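You operate a simulated robot arm through the tools that you are given. There is no shell and no other tool. Be economical: measure what you need, move in short steps, check, and stop when the job is done.

You run a simulated robot arm. Do the job below in one go: nothing can be reset, and whatever is moved stays where it is left.

## Task
Take the key bowl and put it on the pink record sleeve.

The check looks at the end state, three seconds after you hand in, the way a careful person would. Anything else that was tipped, shoved, dropped, spilled or broken makes it a failure.

## Robot
A 7-joint arm with a two-finger parallel gripper, fixed in place. Base frame: the origin is at the foot of the arm, x ahead of it, y to its left, z up; the work surface is at about z = 0. Lengths are in cm, angles in rad, forces in N, time in s.
With the tool pointing down near the work surface it reaches from about 24 to 62 cm from the base axis. Its first joint turns from -1.152 to 1.152 rad. Payload 2.6 kg.
The tool frame sits at the grasp point between the pads (the TCP): z along the fingers, y along the line on which they close. The tips reach 3 cm beyond it. Largest opening 9.4 cm; finger width 2.8, thickness 1; the body of the gripper, 5 by 9.6 cm, starts 5.5 cm behind the TCP.
Orientation is told as [roll, pitch, yaw] about the base's x, y, z axes, in that order, counted from this pose: with the fingers straight down and closing along the base's y, the tool's x points along the base's -x, its y along +y and its z along -z.

## Interface
- The arm moves only by the tool servo_tool. Its argument "increments" is one flat list of numbers, 7 for each row, row after row: the finger opening in cm, from 0 to 9.4, then the shift along the tool's x, y, z in cm, then the turn, a rotation vector about the tool's x, y, z in rad. In form: [gripper, x, y, z, wx, wy, wz, gripper, x, y, z, wx, wy, wz, ...]. A call has 1 to 10 rows; each row shifts and turns the commanded pose from where the row before left it, along the tool's axes as they then stand. A row lasts 0.2 s, in which the tool goes at most 5 cm and 0.15 rad; a call with a longer step from one row to the next is refused whole, and so is a gripper value outside its range. Where a pose cannot be reached the arm comes as near as it can. A force on the tool above 40 N (or 10 N above the force at the start of the call, whichever is more), or a blocked arm, ends the call early, and 0.2 s more pass. The fingers move at their own pace (about 7.2 cm/s each) and stop on an object; they squeeze with about 25 N. The grip force told is the motor's: it shows also when the fingers shut on nothing. Time passes only in rows, and 0.2 s behind the last, so rows that do not move let the fingers close. The reply holds the time, the measured pose of the TCP, the force on the tool along the base axes, the opening and the grip force, in the units named above and with some noise.
- Cameras (640 x 400 px; columns grow to the right, rows downward): "scene" is fixed at [4.2, 44.1, 55.76]; the picture's right is [-0.68, -0.73, 0.00], its down [-0.47, 0.43, -0.77] and it looks along [0.56, -0.53, -0.64] (base axes); focal length 320 px, centre (320, 200). "wrist" rides on the gripper at [7.6, 1.4, -10.2] in the tool frame; the picture's right is [-0.18, 0.98, 0.00], its down [-0.75, -0.14, -0.64] and it looks along [-0.63, -0.12, 0.77] (tool axes); focal length 243 px, centre (320, 200). There is no depth. A picture from a camera that has moved, and an enlarged one, comes with that camera's place and axes in the base frame and with its lens.
- get_image(camera): a new picture of that camera. It takes no simulated time.
- zoom(camera, box): a new picture of the part [left, top, right, bottom] of that camera's present view, enlarged. It takes no simulated time.
- hand_in(): hands the job in; it is judged then, once.

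Work in short steps. Places have to be worked out from the pictures, the camera data and where the tool is seen: move nearer, look again, correct. Check each grasp and each placing, and mend what went wrong. You have 90 turns and 42 pictures in all, those below and enlarged ones among them. Open the gripper and draw the arm clear of the work before you hand the job in, unless the task says otherwise; then end with one line.

The tools are called after ">>>" by a JSON object that holds its "name" and its "arguments". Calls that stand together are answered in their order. servo_tool: Moves the arm, as the interface text tells. Its arguments: {"type":"object","properties":{"increments":{"type":"array","items":{"type":"number"}}},"required":["increments"]} The other tools are called the same way: get_image (camera) takes a picture; zoom (camera, box) takes an enlarged picture of a part of a camera's view; hand_in () hands the job in.

At the start:

```text
t: 0.0
tcp_pos: [36.43, -8.47, 30.26]
ee_rot: [0.001, 0.001, 0.0]
wrist_force: [-0.7, -0.2, 0.2]
gripper_width: 9.42
finger_force: 0.1
```

scene: 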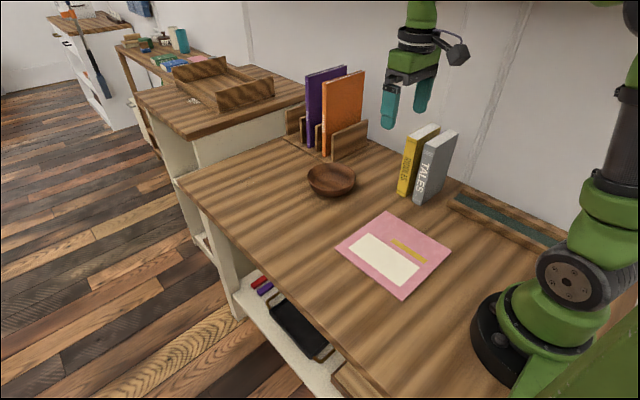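
wrist: 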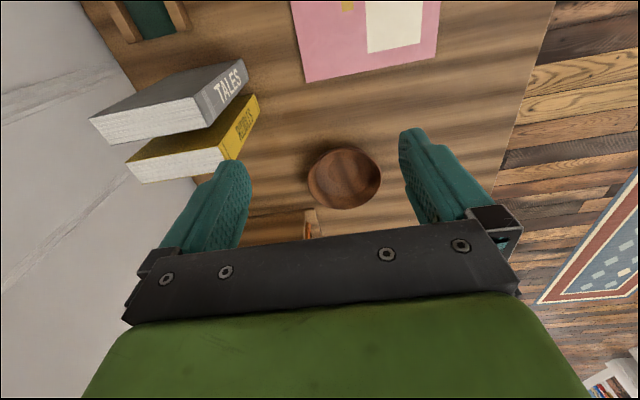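

The bowl looks about 13 cm wide, centred near (55.5, -8), so I'll have to grip it by the rim on the +y side. The sleeve's centre is near (27.5, -1). I'm zooming in to measure both.

>>> {"name": "zoom", "arguments": {"camera": "scene", "box": [290, 150, 370, 210]}}

>>> {"name": "zoom", "arguments": {"camera": "wrist", "box": [280, 120, 440, 240]}}

```text
6.67 times, centred on (330, 180) of scene
camera zoom: at [4.2, 44.1, 55.76], right [-0.68, -0.73, 0.0], down [-0.47, 0.43, -0.77], along [0.56, -0.53, -0.64], focal length 2136 px, centre (253, 333)
```

zoom: 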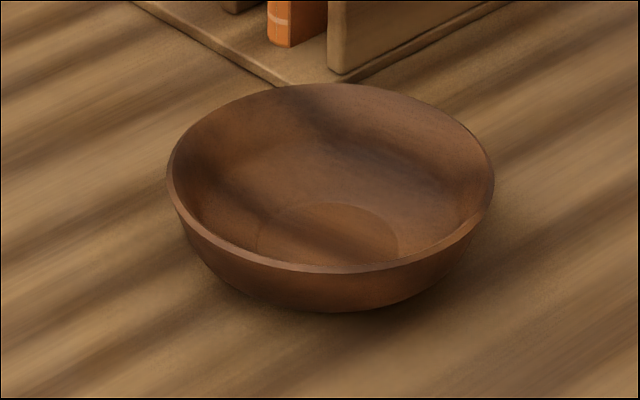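

```text
3.33 times, centred on (360, 180) of wrist
camera zoom: at [28.89, -7.23, 40.53], right [0.18, 0.98, 0.0], down [0.75, -0.14, 0.64], along [0.63, -0.12, -0.77], focal length 809 px, centre (187, 267)
```

zoom: 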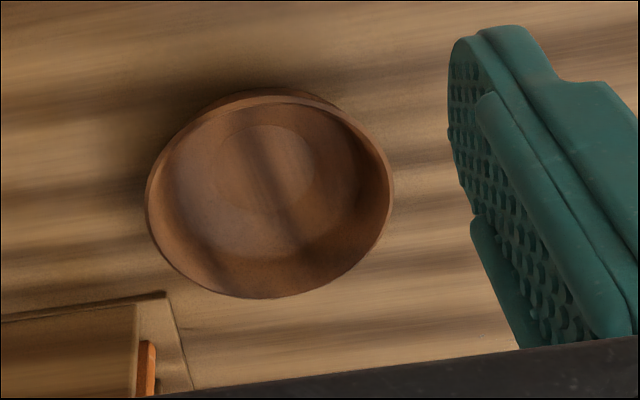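

Triangulating the rim puts its centre at about (54.3, -7.6, 4.5) with a radius of about 6.6. The wall slopes roughly 25°. I'll move to a pre-grasp above the +y rim, tilted 0.4 rad so the fingers lie along the wall.

>>> {"name": "servo_tool", "arguments": {"increments": [6, -2.56, 1.64, 2.24, 0, 0, 0, 6, -2.56, 1.64, 2.24, 0, 0, 0, 6, -2.56, 1.64, 2.24, 0, 0, 0, 6, -2.56, 1.64, 2.24, 0, 0, 0, 6, -2.56, 1.64, 2.24, 0, 0, 0, 6, -2.56, 1.64, 2.24, 0, 0, 0, 6, -2.56, 1.64, 2.24, 0, 0, 0, 6, 0, 0, 0, 0.133, 0, 0, 6, 0, 0, 0, 0.133, 0, 0, 6, 0, 0, 0, 0.134, 0, 0]}}

```text
t: 2.2
tcp_pos: [54.31, 2.87, 14.56]
ee_rot: [-0.402, -0.001, 0.0]
wrist_force: [-0.1, 0.4, -0.1]
gripper_width: 6.0
finger_force: 0.0
```

The arm is at the pre-grasp and tilted as planned. I'm looking before I descend.

>>> {"name": "get_image", "arguments": {"camera": "wrist"}}

>>> {"name": "get_image", "arguments": {"camera": "scene"}}

```text
37 pictures are left
camera wrist: at [46.81, 8.22, 23.51], right [0.18, 0.9, -0.38], down [0.75, 0.12, 0.65], along [0.63, -0.41, -0.66], focal length 243 px, centre (320, 200)
```

wrist: 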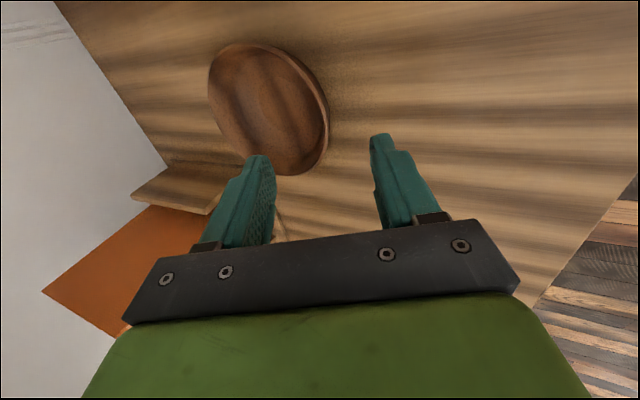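

```text
36 pictures are left
```

scene: 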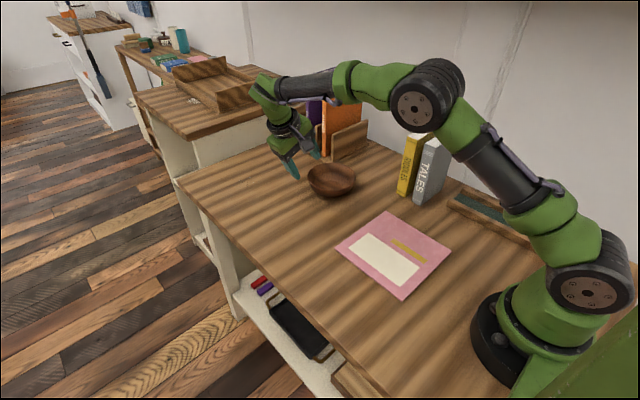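

The rim projects within a few pixels of my estimate. I'm descending 7 cm along the tool axis, then I'll check again.

>>> {"name": "servo_tool", "arguments": {"increments": [6, 0, 0, 2.4, 0, 0, 0, 6, 0, 0, 2.4, 0, 0, 0, 6, 0, 0, 2.2, 0, 0, 0]}}

>>> {"name": "get_image", "arguments": {"camera": "wrist"}}

>>> {"name": "zoom", "arguments": {"camera": "scene", "box": [260, 110, 380, 210]}}

```text
t: 3.0
tcp_pos: [54.36, 0.28, 8.1]
ee_rot: [-0.4, 0.0, -0.002]
wrist_force: [-0.6, -0.8, 0.4]
gripper_width: 6.0
finger_force: 0.0
```

```text
35 pictures are left
camera wrist: at [46.78, 5.51, 17.08], right [0.19, 0.91, -0.38], down [0.75, 0.12, 0.65], along [0.63, -0.41, -0.66], focal length 243 px, centre (320, 200)
```

wrist: 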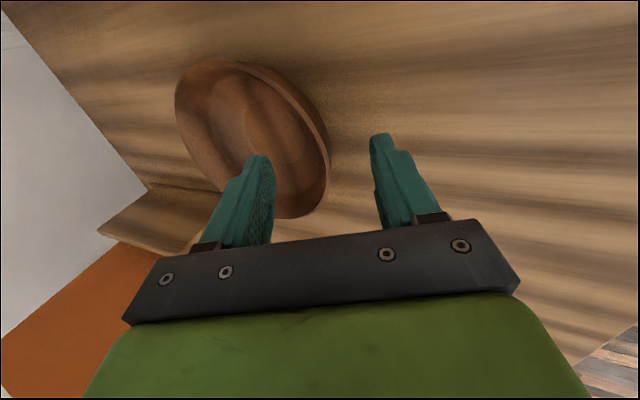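

```text
4.00 times, centred on (320, 160) of scene
camera zoom: at [4.2, 44.1, 55.76], right [-0.68, -0.73, 0.0], down [-0.47, 0.43, -0.77], along [0.56, -0.53, -0.64], focal length 1282 px, centre (320, 360)
```

zoom: 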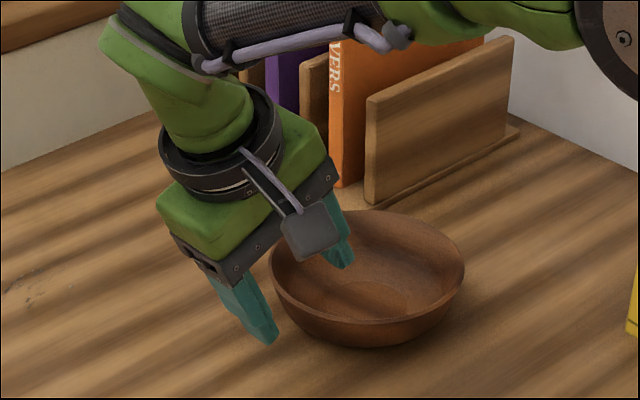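

The fingers straddle the +y rim well. I'm going the last 3 cm and then closing.

>>> {"name": "servo_tool", "arguments": {"increments": [6, 0, 0, 1.5, 0, 0, 0, 6, 0, 0, 1.5, 0, 0, 0, 6, 0, 0, 0, 0, 0, 0]}}

>>> {"name": "zoom", "arguments": {"camera": "scene", "box": [260, 110, 380, 210]}}

```text
t: 3.8
tcp_pos: [54.52, -0.9, 5.36]
ee_rot: [-0.4, 0.0, -0.001]
wrist_force: [0.2, -0.7, 1.1]
gripper_width: 6.03
finger_force: 0.1
```

```text
4.00 times, centred on (320, 160) of scene
camera zoom: at [4.2, 44.1, 55.76], right [-0.68, -0.73, 0.0], down [-0.47, 0.43, -0.77], along [0.56, -0.53, -0.64], focal length 1282 px, centre (320, 360)
```

zoom: 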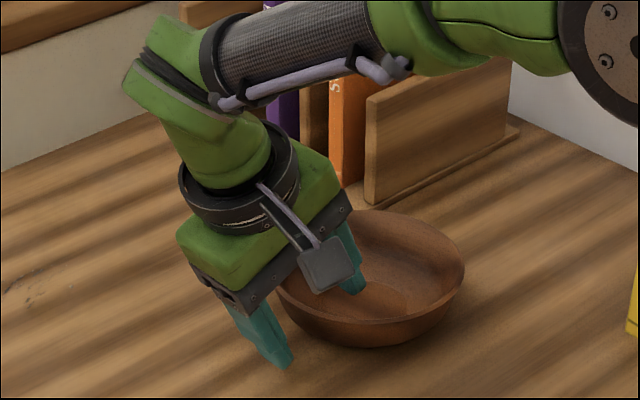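

The inner finger is inside the bowl, the outer finger is outside it, and nothing is touching. I'm closing in stages.

>>> {"name": "servo_tool", "arguments": {"increments": [4, 0, 0, 0, 0, 0, 0, 2.5, 0, 0, 0, 0, 0, 0, 1, 0, 0, 0, 0, 0, 0, 0, 0, 0, 0, 0, 0, 0, 0, 0, 0, 0, 0, 0, 0, 0, 0, 0, 0, 0, 0, 0]}}

>>> {"name": "zoom", "arguments": {"camera": "scene", "box": [260, 110, 380, 210]}}

>>> {"name": "get_image", "arguments": {"camera": "wrist"}}

```text
t: 5.2
tcp_pos: [54.47, -0.83, 5.45]
ee_rot: [-0.402, -0.002, 0.0]
wrist_force: [2.2, -1.4, 6.9]
gripper_width: 0.95
finger_force: 24.9
```

```text
4.00 times, centred on (320, 160) of scene
camera zoom: at [4.2, 44.1, 55.76], right [-0.68, -0.73, 0.0], down [-0.47, 0.43, -0.77], along [0.56, -0.53, -0.64], focal length 1282 px, centre (320, 360)
```

zoom: 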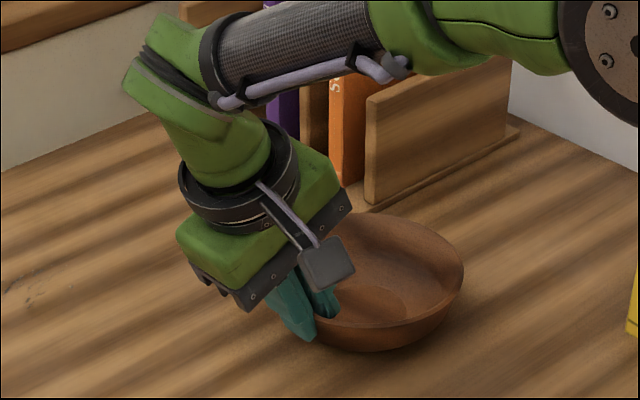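

```text
31 pictures are left
camera wrist: at [46.88, 4.26, 14.35], right [0.18, 0.91, -0.38], down [0.75, 0.12, 0.65], along [0.63, -0.41, -0.66], focal length 243 px, centre (320, 200)
```

wrist: 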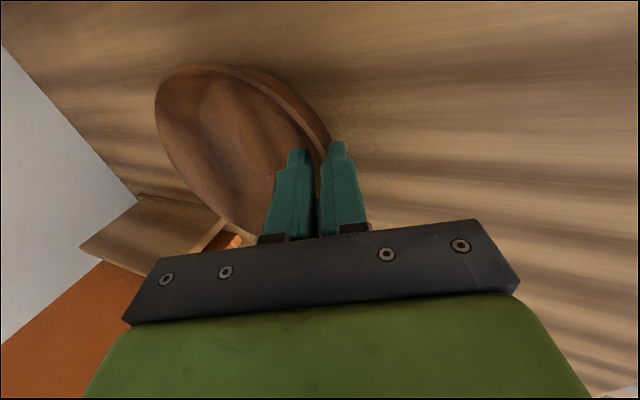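

The wall is gripped, 0.95 cm thick at 25 N. I'm lifting it straight up slowly.

>>> {"name": "servo_tool", "arguments": {"increments": [0, 0, -0.39, -0.92, 0, 0, 0, 0, 0, -0.39, -0.92, 0, 0, 0, 0, 0, -0.78, -1.84, 0, 0, 0, 0, 0, -0.78, -1.84, 0, 0, 0, 0, 0, -0.78, -1.84, 0, 0, 0, 0, 0, 0, 0, 0, 0, 0]}}

>>> {"name": "zoom", "arguments": {"camera": "scene", "box": [250, 80, 410, 210]}}

>>> {"name": "get_image", "arguments": {"camera": "wrist"}}

```text
t: 6.6
tcp_pos: [54.47, -0.9, 13.49]
ee_rot: [-0.4, 0.001, 0.0]
wrist_force: [-0.3, -1.0, -2.7]
gripper_width: 0.45
finger_force: 25.0
```

```text
3.08 times, centred on (330, 145) of scene
camera zoom: at [4.2, 44.1, 55.76], right [-0.68, -0.73, 0.0], down [-0.47, 0.43, -0.77], along [0.56, -0.53, -0.64], focal length 986 px, centre (289, 369)
```

zoom: 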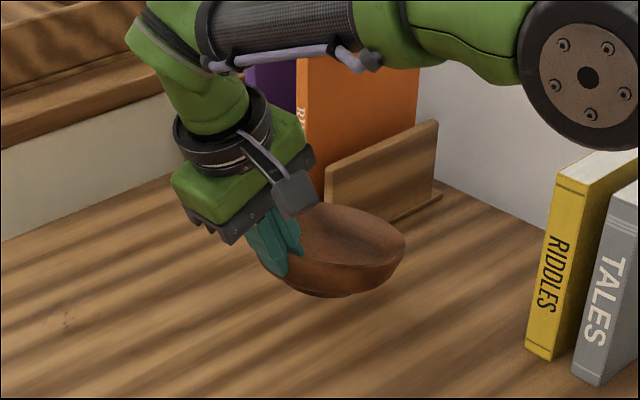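

```text
29 pictures are left
camera wrist: at [46.81, 4.25, 22.4], right [0.18, 0.91, -0.38], down [0.75, 0.12, 0.65], along [0.63, -0.41, -0.66], focal length 243 px, centre (320, 200)
```

wrist: 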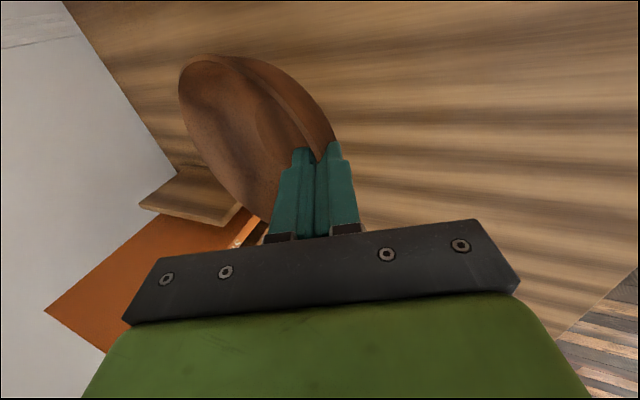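

The bowl is held but has sagged, with its -y side down about 0.3 rad as the wall seated flush at 0.45 cm. I'm tilting the tool a further 0.3 rad to level it, then checking.

>>> {"name": "servo_tool", "arguments": {"increments": [0, 0, 0, 0, 0.1, 0, 0, 0, 0, 0, 0, 0.1, 0, 0, 0, 0, 0, 0, 0.1, 0, 0, 0, 0, 0, 0, 0, 0, 0]}}

>>> {"name": "zoom", "arguments": {"camera": "scene", "box": [270, 110, 390, 200]}}

```text
t: 7.6
tcp_pos: [54.43, -1.02, 13.43]
ee_rot: [-0.701, -0.001, 0.001]
wrist_force: [-0.2, 0.4, -1.4]
gripper_width: 0.44
finger_force: 25.0
```

```text
4.44 times, centred on (330, 155) of scene
camera zoom: at [4.2, 44.1, 55.76], right [-0.68, -0.73, 0.0], down [-0.47, 0.43, -0.77], along [0.56, -0.53, -0.64], focal length 1424 px, centre (276, 400)
```

zoom: 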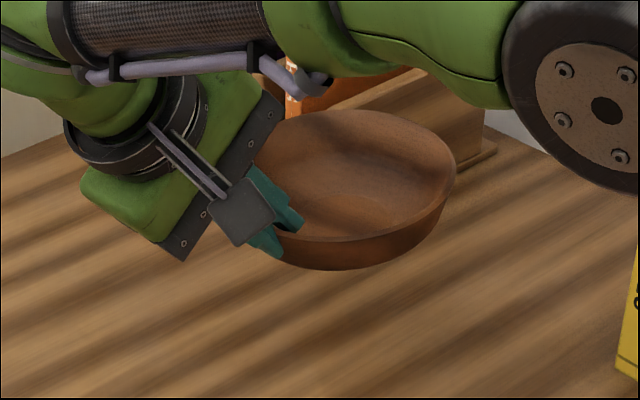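

The bowl now looks level and firmly held. The sleeve covers about x 19–38 and y -11.5–7, so its centre is (28.5, -2.4). I'm carrying the bowl over at this height, with the TCP going to about (28.7, 4.6).

>>> {"name": "servo_tool", "arguments": {"increments": [0, 1.5, 0.25, -0.21, 0, 0, 0, 0, 2.7, 0.45, -0.38, 0, 0, 0, 0, 2.7, 0.45, -0.38, 0, 0, 0, 0, 2.7, 0.45, -0.38, 0, 0, 0, 0, 2.7, 0.45, -0.38, 0, 0, 0, 0, 2.7, 0.45, -0.38, 0, 0, 0, 0, 2.7, 0.45, -0.38, 0, 0, 0, 0, 2.7, 0.45, -0.38, 0, 0, 0, 0, 2.7, 0.45, -0.38, 0, 0, 0, 0, 2.5, 0.42, -0.36, 0, 0, 0]}}

>>> {"name": "get_image", "arguments": {"camera": "scene"}}

>>> {"name": "get_image", "arguments": {"camera": "wrist"}}

```text
t: 9.8
tcp_pos: [28.82, 4.62, 13.27]
ee_rot: [-0.699, -0.002, 0.0]
wrist_force: [0.4, 0.4, -2.2]
gripper_width: 0.44
finger_force: 24.7
```

```text
27 pictures are left
```

scene: 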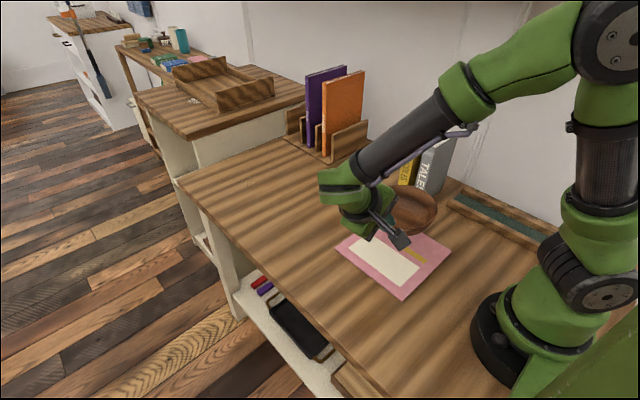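

```text
26 pictures are left
camera wrist: at [21.22, 12.18, 20.23], right [0.18, 0.75, -0.63], down [0.75, 0.3, 0.58], along [0.63, -0.58, -0.51], focal length 243 px, centre (320, 200)
```

wrist: 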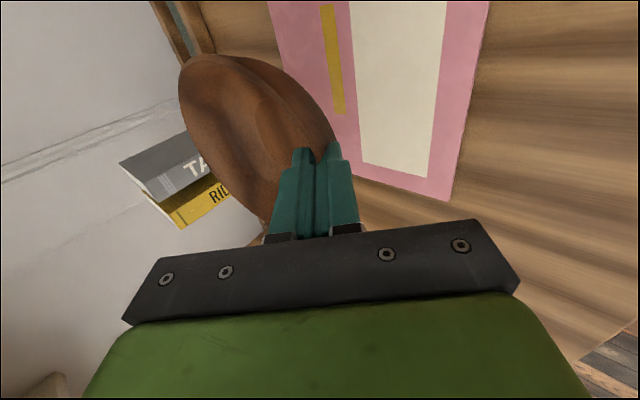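

Let me check that the bowl is level over the sleeve.

>>> {"name": "zoom", "arguments": {"camera": "scene", "box": [320, 150, 480, 310]}}

```text
2.50 times, centred on (400, 230) of scene
camera zoom: at [4.2, 44.1, 55.76], right [-0.68, -0.73, 0.0], down [-0.47, 0.43, -0.77], along [0.56, -0.53, -0.64], focal length 801 px, centre (120, 125)
```

zoom: 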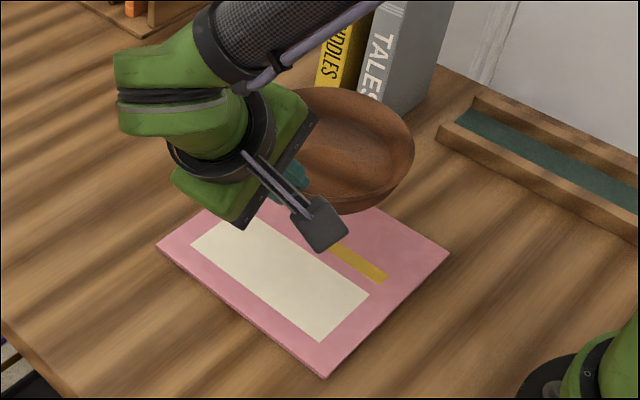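

The bowl is level and centred near (28.3, -2.9), which is over the sleeve. I'm lowering it 6 cm.

>>> {"name": "servo_tool", "arguments": {"increments": [0, 0, 0.966, 1.148, 0, 0, 0, 0, 0, 0.966, 1.148, 0, 0, 0, 0, 0, 0.966, 1.148, 0, 0, 0, 0, 0, 0.966, 1.148, 0, 0, 0, 0, 0, 0, 0, 0, 0, 0]}}

>>> {"name": "zoom", "arguments": {"camera": "scene", "box": [320, 170, 480, 310]}}

```text
t: 11.0
tcp_pos: [28.83, 4.54, 7.19]
ee_rot: [-0.7, 0.0, 0.0]
wrist_force: [0.0, 1.1, -1.1]
gripper_width: 0.45
finger_force: 25.4
```

```text
2.86 times, centred on (400, 240) of scene
camera zoom: at [4.2, 44.1, 55.76], right [-0.68, -0.73, 0.0], down [-0.47, 0.43, -0.77], along [0.56, -0.53, -0.64], focal length 915 px, centre (91, 86)
```

zoom: 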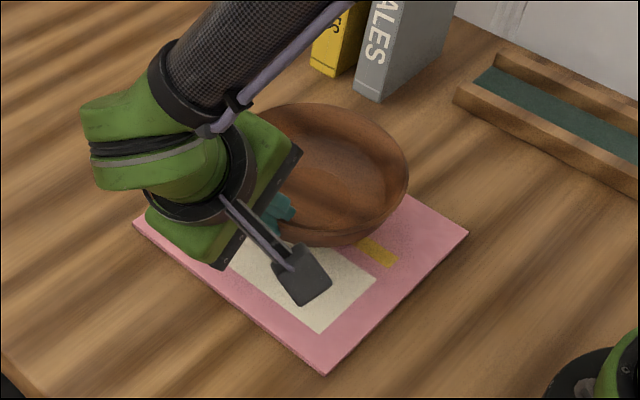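

The bowl is still centred over the sleeve. I'm going down in small steps and watching the force.

>>> {"name": "servo_tool", "arguments": {"increments": [0, 0, 0.26, 0.306, 0, 0, 0, 0, 0, 0.26, 0.306, 0, 0, 0, 0, 0, 0.16, 0.19, 0, 0, 0, 0, 0, 0, 0, 0, 0, 0]}}

```text
t: 12.0
tcp_pos: [28.79, 4.72, 6.15]
ee_rot: [-0.699, 0.001, 0.001]
wrist_force: [0.2, 0.2, -2.0]
gripper_width: 0.47
finger_force: 25.0
```

No contact yet. I'm going another 0.5 cm.

>>> {"name": "servo_tool", "arguments": {"increments": [0, 0, 0.16, 0.19, 0, 0, 0, 0, 0, 0.16, 0.19, 0, 0, 0, 0, 0, 0, 0, 0, 0, 0]}}

>>> {"name": "zoom", "arguments": {"camera": "scene", "box": [340, 180, 460, 280]}}

```text
t: 12.8
tcp_pos: [28.88, 4.52, 5.76]
ee_rot: [-0.7, -0.001, -0.001]
wrist_force: [-0.1, -0.8, -0.9]
gripper_width: 0.44
finger_force: 25.0
```

```text
4.00 times, centred on (400, 230) of scene
camera zoom: at [4.2, 44.1, 55.76], right [-0.68, -0.73, 0.0], down [-0.47, 0.43, -0.77], along [0.56, -0.53, -0.64], focal length 1282 px, centre (0, 80)
```

zoom: 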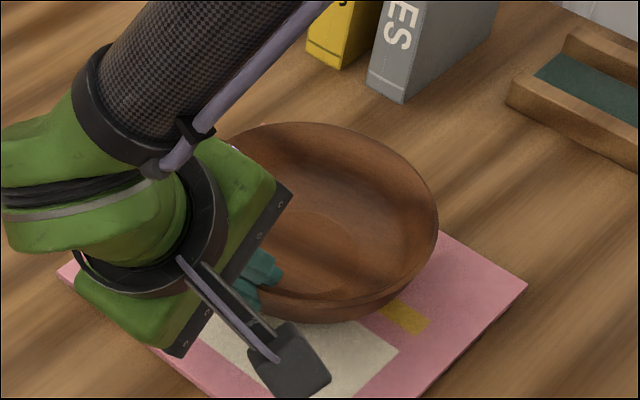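

The rim centre works out to about (28.7, -2.9), which is good. I'm going down further in 0.2–0.25 cm steps.

>>> {"name": "servo_tool", "arguments": {"increments": [0, 0, 0.16, 0.19, 0, 0, 0, 0, 0, 0.13, 0.153, 0, 0, 0, 0, 0, 0, 0, 0, 0, 0]}}

```text
t: 13.6
tcp_pos: [28.83, 4.66, 5.49]
ee_rot: [-0.7, -0.002, 0.001]
wrist_force: [-3.9, 5.6, 21.7]
gripper_width: 0.44
finger_force: 24.9
```

The bowl is in contact, with about 22 N pushing up. I'm easing up 0.2 cm to unload it, then checking before release.

>>> {"name": "servo_tool", "arguments": {"increments": [0, 0, -0.13, -0.153, 0, 0, 0, 0, 0, 0, 0, 0, 0, 0]}}

>>> {"name": "zoom", "arguments": {"camera": "scene", "box": [340, 180, 460, 280]}}

```text
t: 14.2
tcp_pos: [28.95, 4.77, 5.49]
ee_rot: [-0.699, 0.002, -0.001]
wrist_force: [0.5, 0.7, -0.6]
gripper_width: 0.45
finger_force: 25.1
```

```text
4.00 times, centred on (400, 230) of scene
camera zoom: at [4.2, 44.1, 55.76], right [-0.68, -0.73, 0.0], down [-0.47, 0.43, -0.77], along [0.56, -0.53, -0.64], focal length 1282 px, centre (0, 80)
```

zoom: 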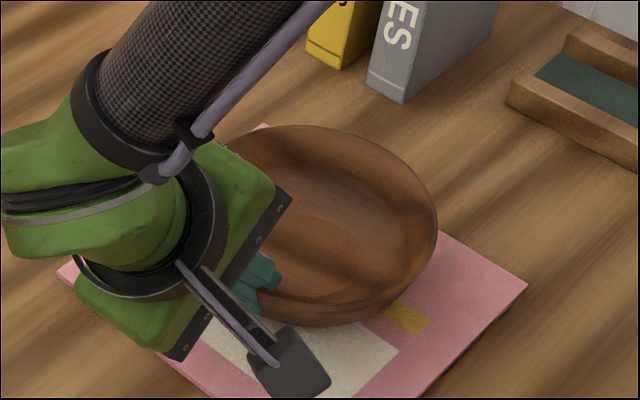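

The bowl is touching down on the sleeve with almost no load. I'm opening gently to 2.4 cm, which clears the wall on both sides.

>>> {"name": "servo_tool", "arguments": {"increments": [0.8, 0, 0, 0, 0, 0, 0, 1.2, 0, 0, 0, 0, 0, 0, 1.8, 0, 0, 0, 0, 0, 0, 2.4, 0, 0, 0, 0, 0, 0, 2.4, 0, 0, 0, 0, 0, 0]}}

>>> {"name": "zoom", "arguments": {"camera": "scene", "box": [340, 180, 460, 280]}}

>>> {"name": "get_image", "arguments": {"camera": "wrist"}}

```text
t: 15.4
tcp_pos: [28.84, 4.61, 5.6]
ee_rot: [-0.7, 0.0, 0.001]
wrist_force: [-0.5, -0.9, -0.4]
gripper_width: 2.39
finger_force: 0.0
```

```text
4.00 times, centred on (400, 230) of scene
camera zoom: at [4.2, 44.1, 55.76], right [-0.68, -0.73, 0.0], down [-0.47, 0.43, -0.77], along [0.56, -0.53, -0.64], focal length 1282 px, centre (0, 80)
```

zoom: 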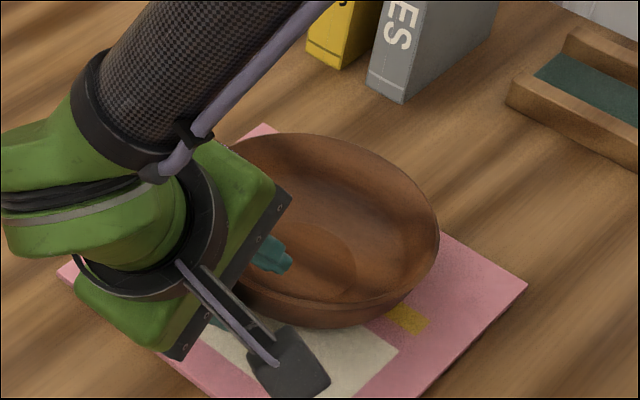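

```text
20 pictures are left
camera wrist: at [21.23, 12.2, 12.5], right [0.18, 0.75, -0.63], down [0.75, 0.31, 0.58], along [0.63, -0.58, -0.51], focal length 243 px, centre (320, 200)
```

wrist: 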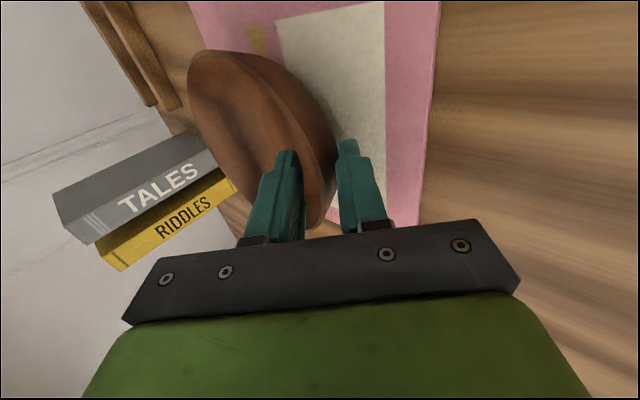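

The fingers are free of the wall and the bowl rests on the sleeve. I'm backing straight out along the tool axis.

>>> {"name": "servo_tool", "arguments": {"increments": [2.6, 0, 0, -0.7, 0, 0, 0, 2.6, 0, 0, -1.2, 0, 0, 0, 2.6, 0, 0, -2, 0, 0, 0, 2.6, 0, 0, -3, 0, 0, 0, 2.6, 0, 0, -3, 0, 0, 0, 2.6, 0, 0, -3, 0, 0, 0]}}

>>> {"name": "get_image", "arguments": {"camera": "scene"}}

>>> {"name": "get_image", "arguments": {"camera": "wrist"}}

```text
t: 16.8
tcp_pos: [28.56, 13.16, 15.23]
ee_rot: [-0.7, -0.001, 0.001]
wrist_force: [-0.8, -0.2, 0.1]
gripper_width: 2.6
finger_force: 0.1
```

```text
19 pictures are left
```

scene: 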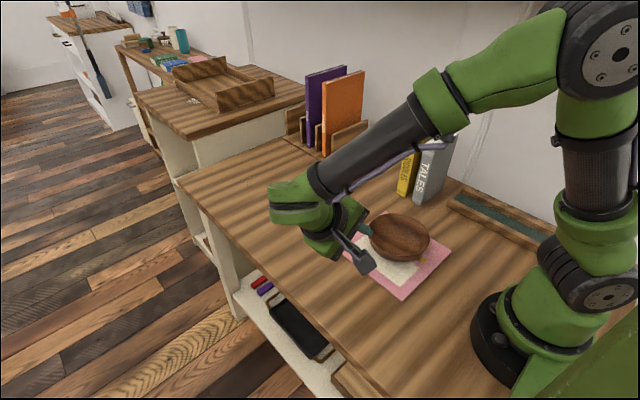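

```text
18 pictures are left
camera wrist: at [21.01, 20.62, 22.2], right [0.18, 0.75, -0.63], down [0.75, 0.31, 0.58], along [0.63, -0.58, -0.51], focal length 243 px, centre (320, 200)
```

wrist: 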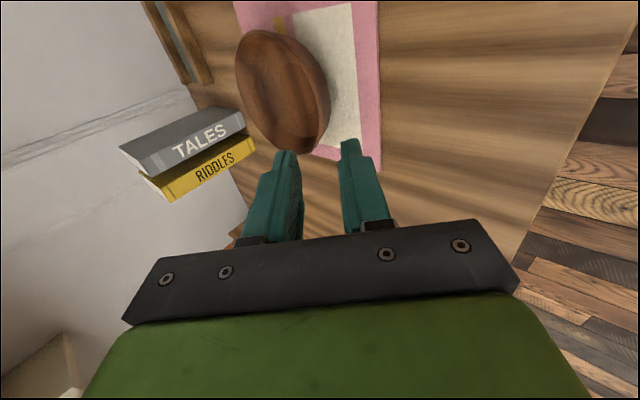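

The bowl is released and sits on the sleeve. I'm raising the arm, undoing the tilt and inspecting.

>>> {"name": "servo_tool", "arguments": {"increments": [2.6, 0, -2, -2.3, 0, 0, 0, 2.6, 0, -2, -2.3, 0, 0, 0, 2.6, 0, -2, -2.3, 0, 0, 0, 2.6, 0, 0, 0, -0.14, 0, 0, 2.6, 0, 0, 0, -0.14, 0, 0, 2.6, 0, 0, 0, -0.14, 0, 0, 2.6, 0, 0, 0, -0.14, 0, 0, 2.6, 0, 0, 0, -0.14, 0, 0, 2.6, -3, 3, 0, 0, 0, 0, 2.6, -3, 3, 0, 0, 0, 0]}}

>>> {"name": "zoom", "arguments": {"camera": "scene", "box": [320, 170, 480, 310]}}

>>> {"name": "get_image", "arguments": {"camera": "scene"}}

>>> {"name": "get_image", "arguments": {"camera": "wrist"}}

```text
t: 19.0
tcp_pos: [34.81, 18.64, 24.76]
ee_rot: [0.0, -0.002, -0.003]
wrist_force: [0.7, -0.8, -1.1]
gripper_width: 2.6
finger_force: 0.1
```

```text
2.86 times, centred on (400, 240) of scene
camera zoom: at [4.2, 44.1, 55.76], right [-0.68, -0.73, 0.0], down [-0.47, 0.43, -0.77], along [0.56, -0.53, -0.64], focal length 915 px, centre (91, 86)
```

zoom: 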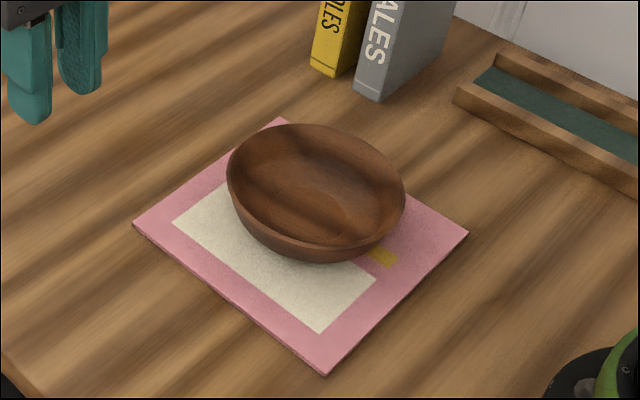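

```text
16 pictures are left
```

scene: 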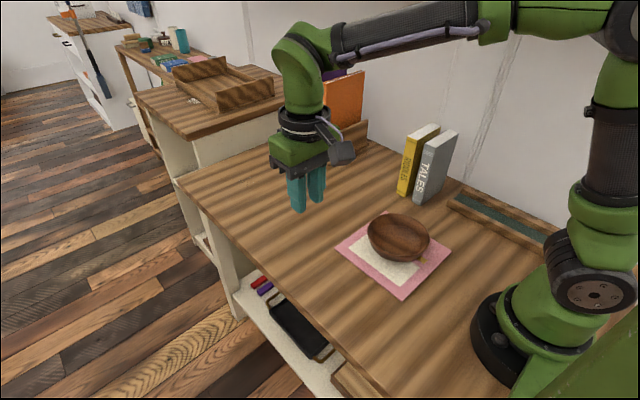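

```text
15 pictures are left
camera wrist: at [27.17, 19.93, 34.97], right [0.18, 0.98, 0.0], down [0.75, -0.14, 0.64], along [0.63, -0.12, -0.77], focal length 243 px, centre (320, 200)
```

wrist: 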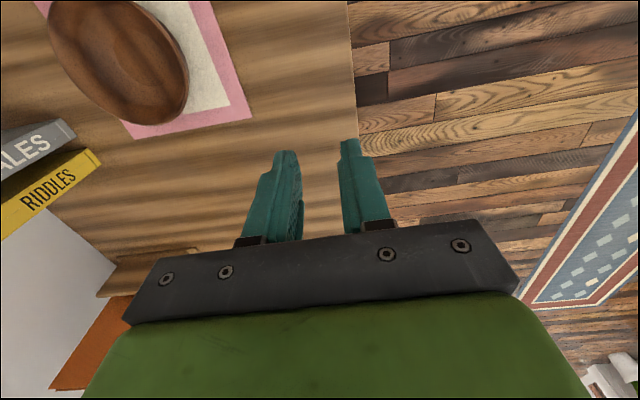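

The bowl stands flat and well within the sleeve, the sleeve and books haven't moved, and the arm is clear. I'm opening the gripper fully before handing in.

>>> {"name": "servo_tool", "arguments": {"increments": [9.4, 0, 0, -1, 0, 0, 0, 9.4, 0, 0, 0, 0, 0, 0, 9.4, 0, 0, 0, 0, 0, 0]}}

>>> {"name": "zoom", "arguments": {"camera": "scene", "box": [350, 200, 450, 280]}}

```text
t: 19.8
tcp_pos: [34.86, 18.64, 25.72]
ee_rot: [-0.001, 0.003, 0.0]
wrist_force: [0.0, -0.1, 0.5]
gripper_width: 9.39
finger_force: 0.1
```

```text
5.00 times, centred on (400, 240) of scene
camera zoom: at [4.2, 44.1, 55.76], right [-0.68, -0.73, 0.0], down [-0.47, 0.43, -0.77], along [0.56, -0.53, -0.64], focal length 1602 px, centre (-80, 0)
```

zoom: 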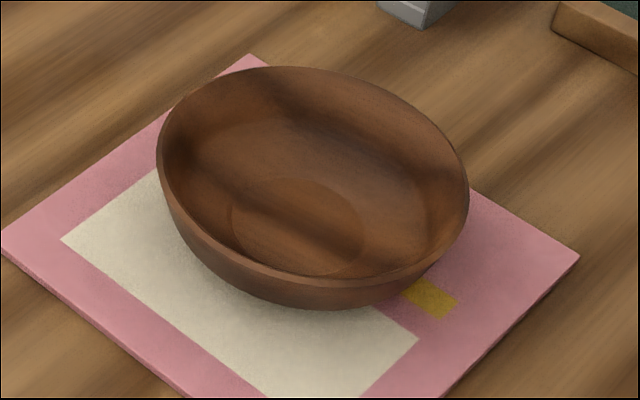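

The bowl's centre is at about (28.1, -2.2), level and near the middle of the sleeve. I'm handing in.

>>> {"name": "hand_in", "arguments": {}}

```text
The job is handed in.
```

The key bowl is upright near the middle of the pink record sleeve; in the last pictures nothing else had moved, and I drew the arm clear with the gripper open before handing in.
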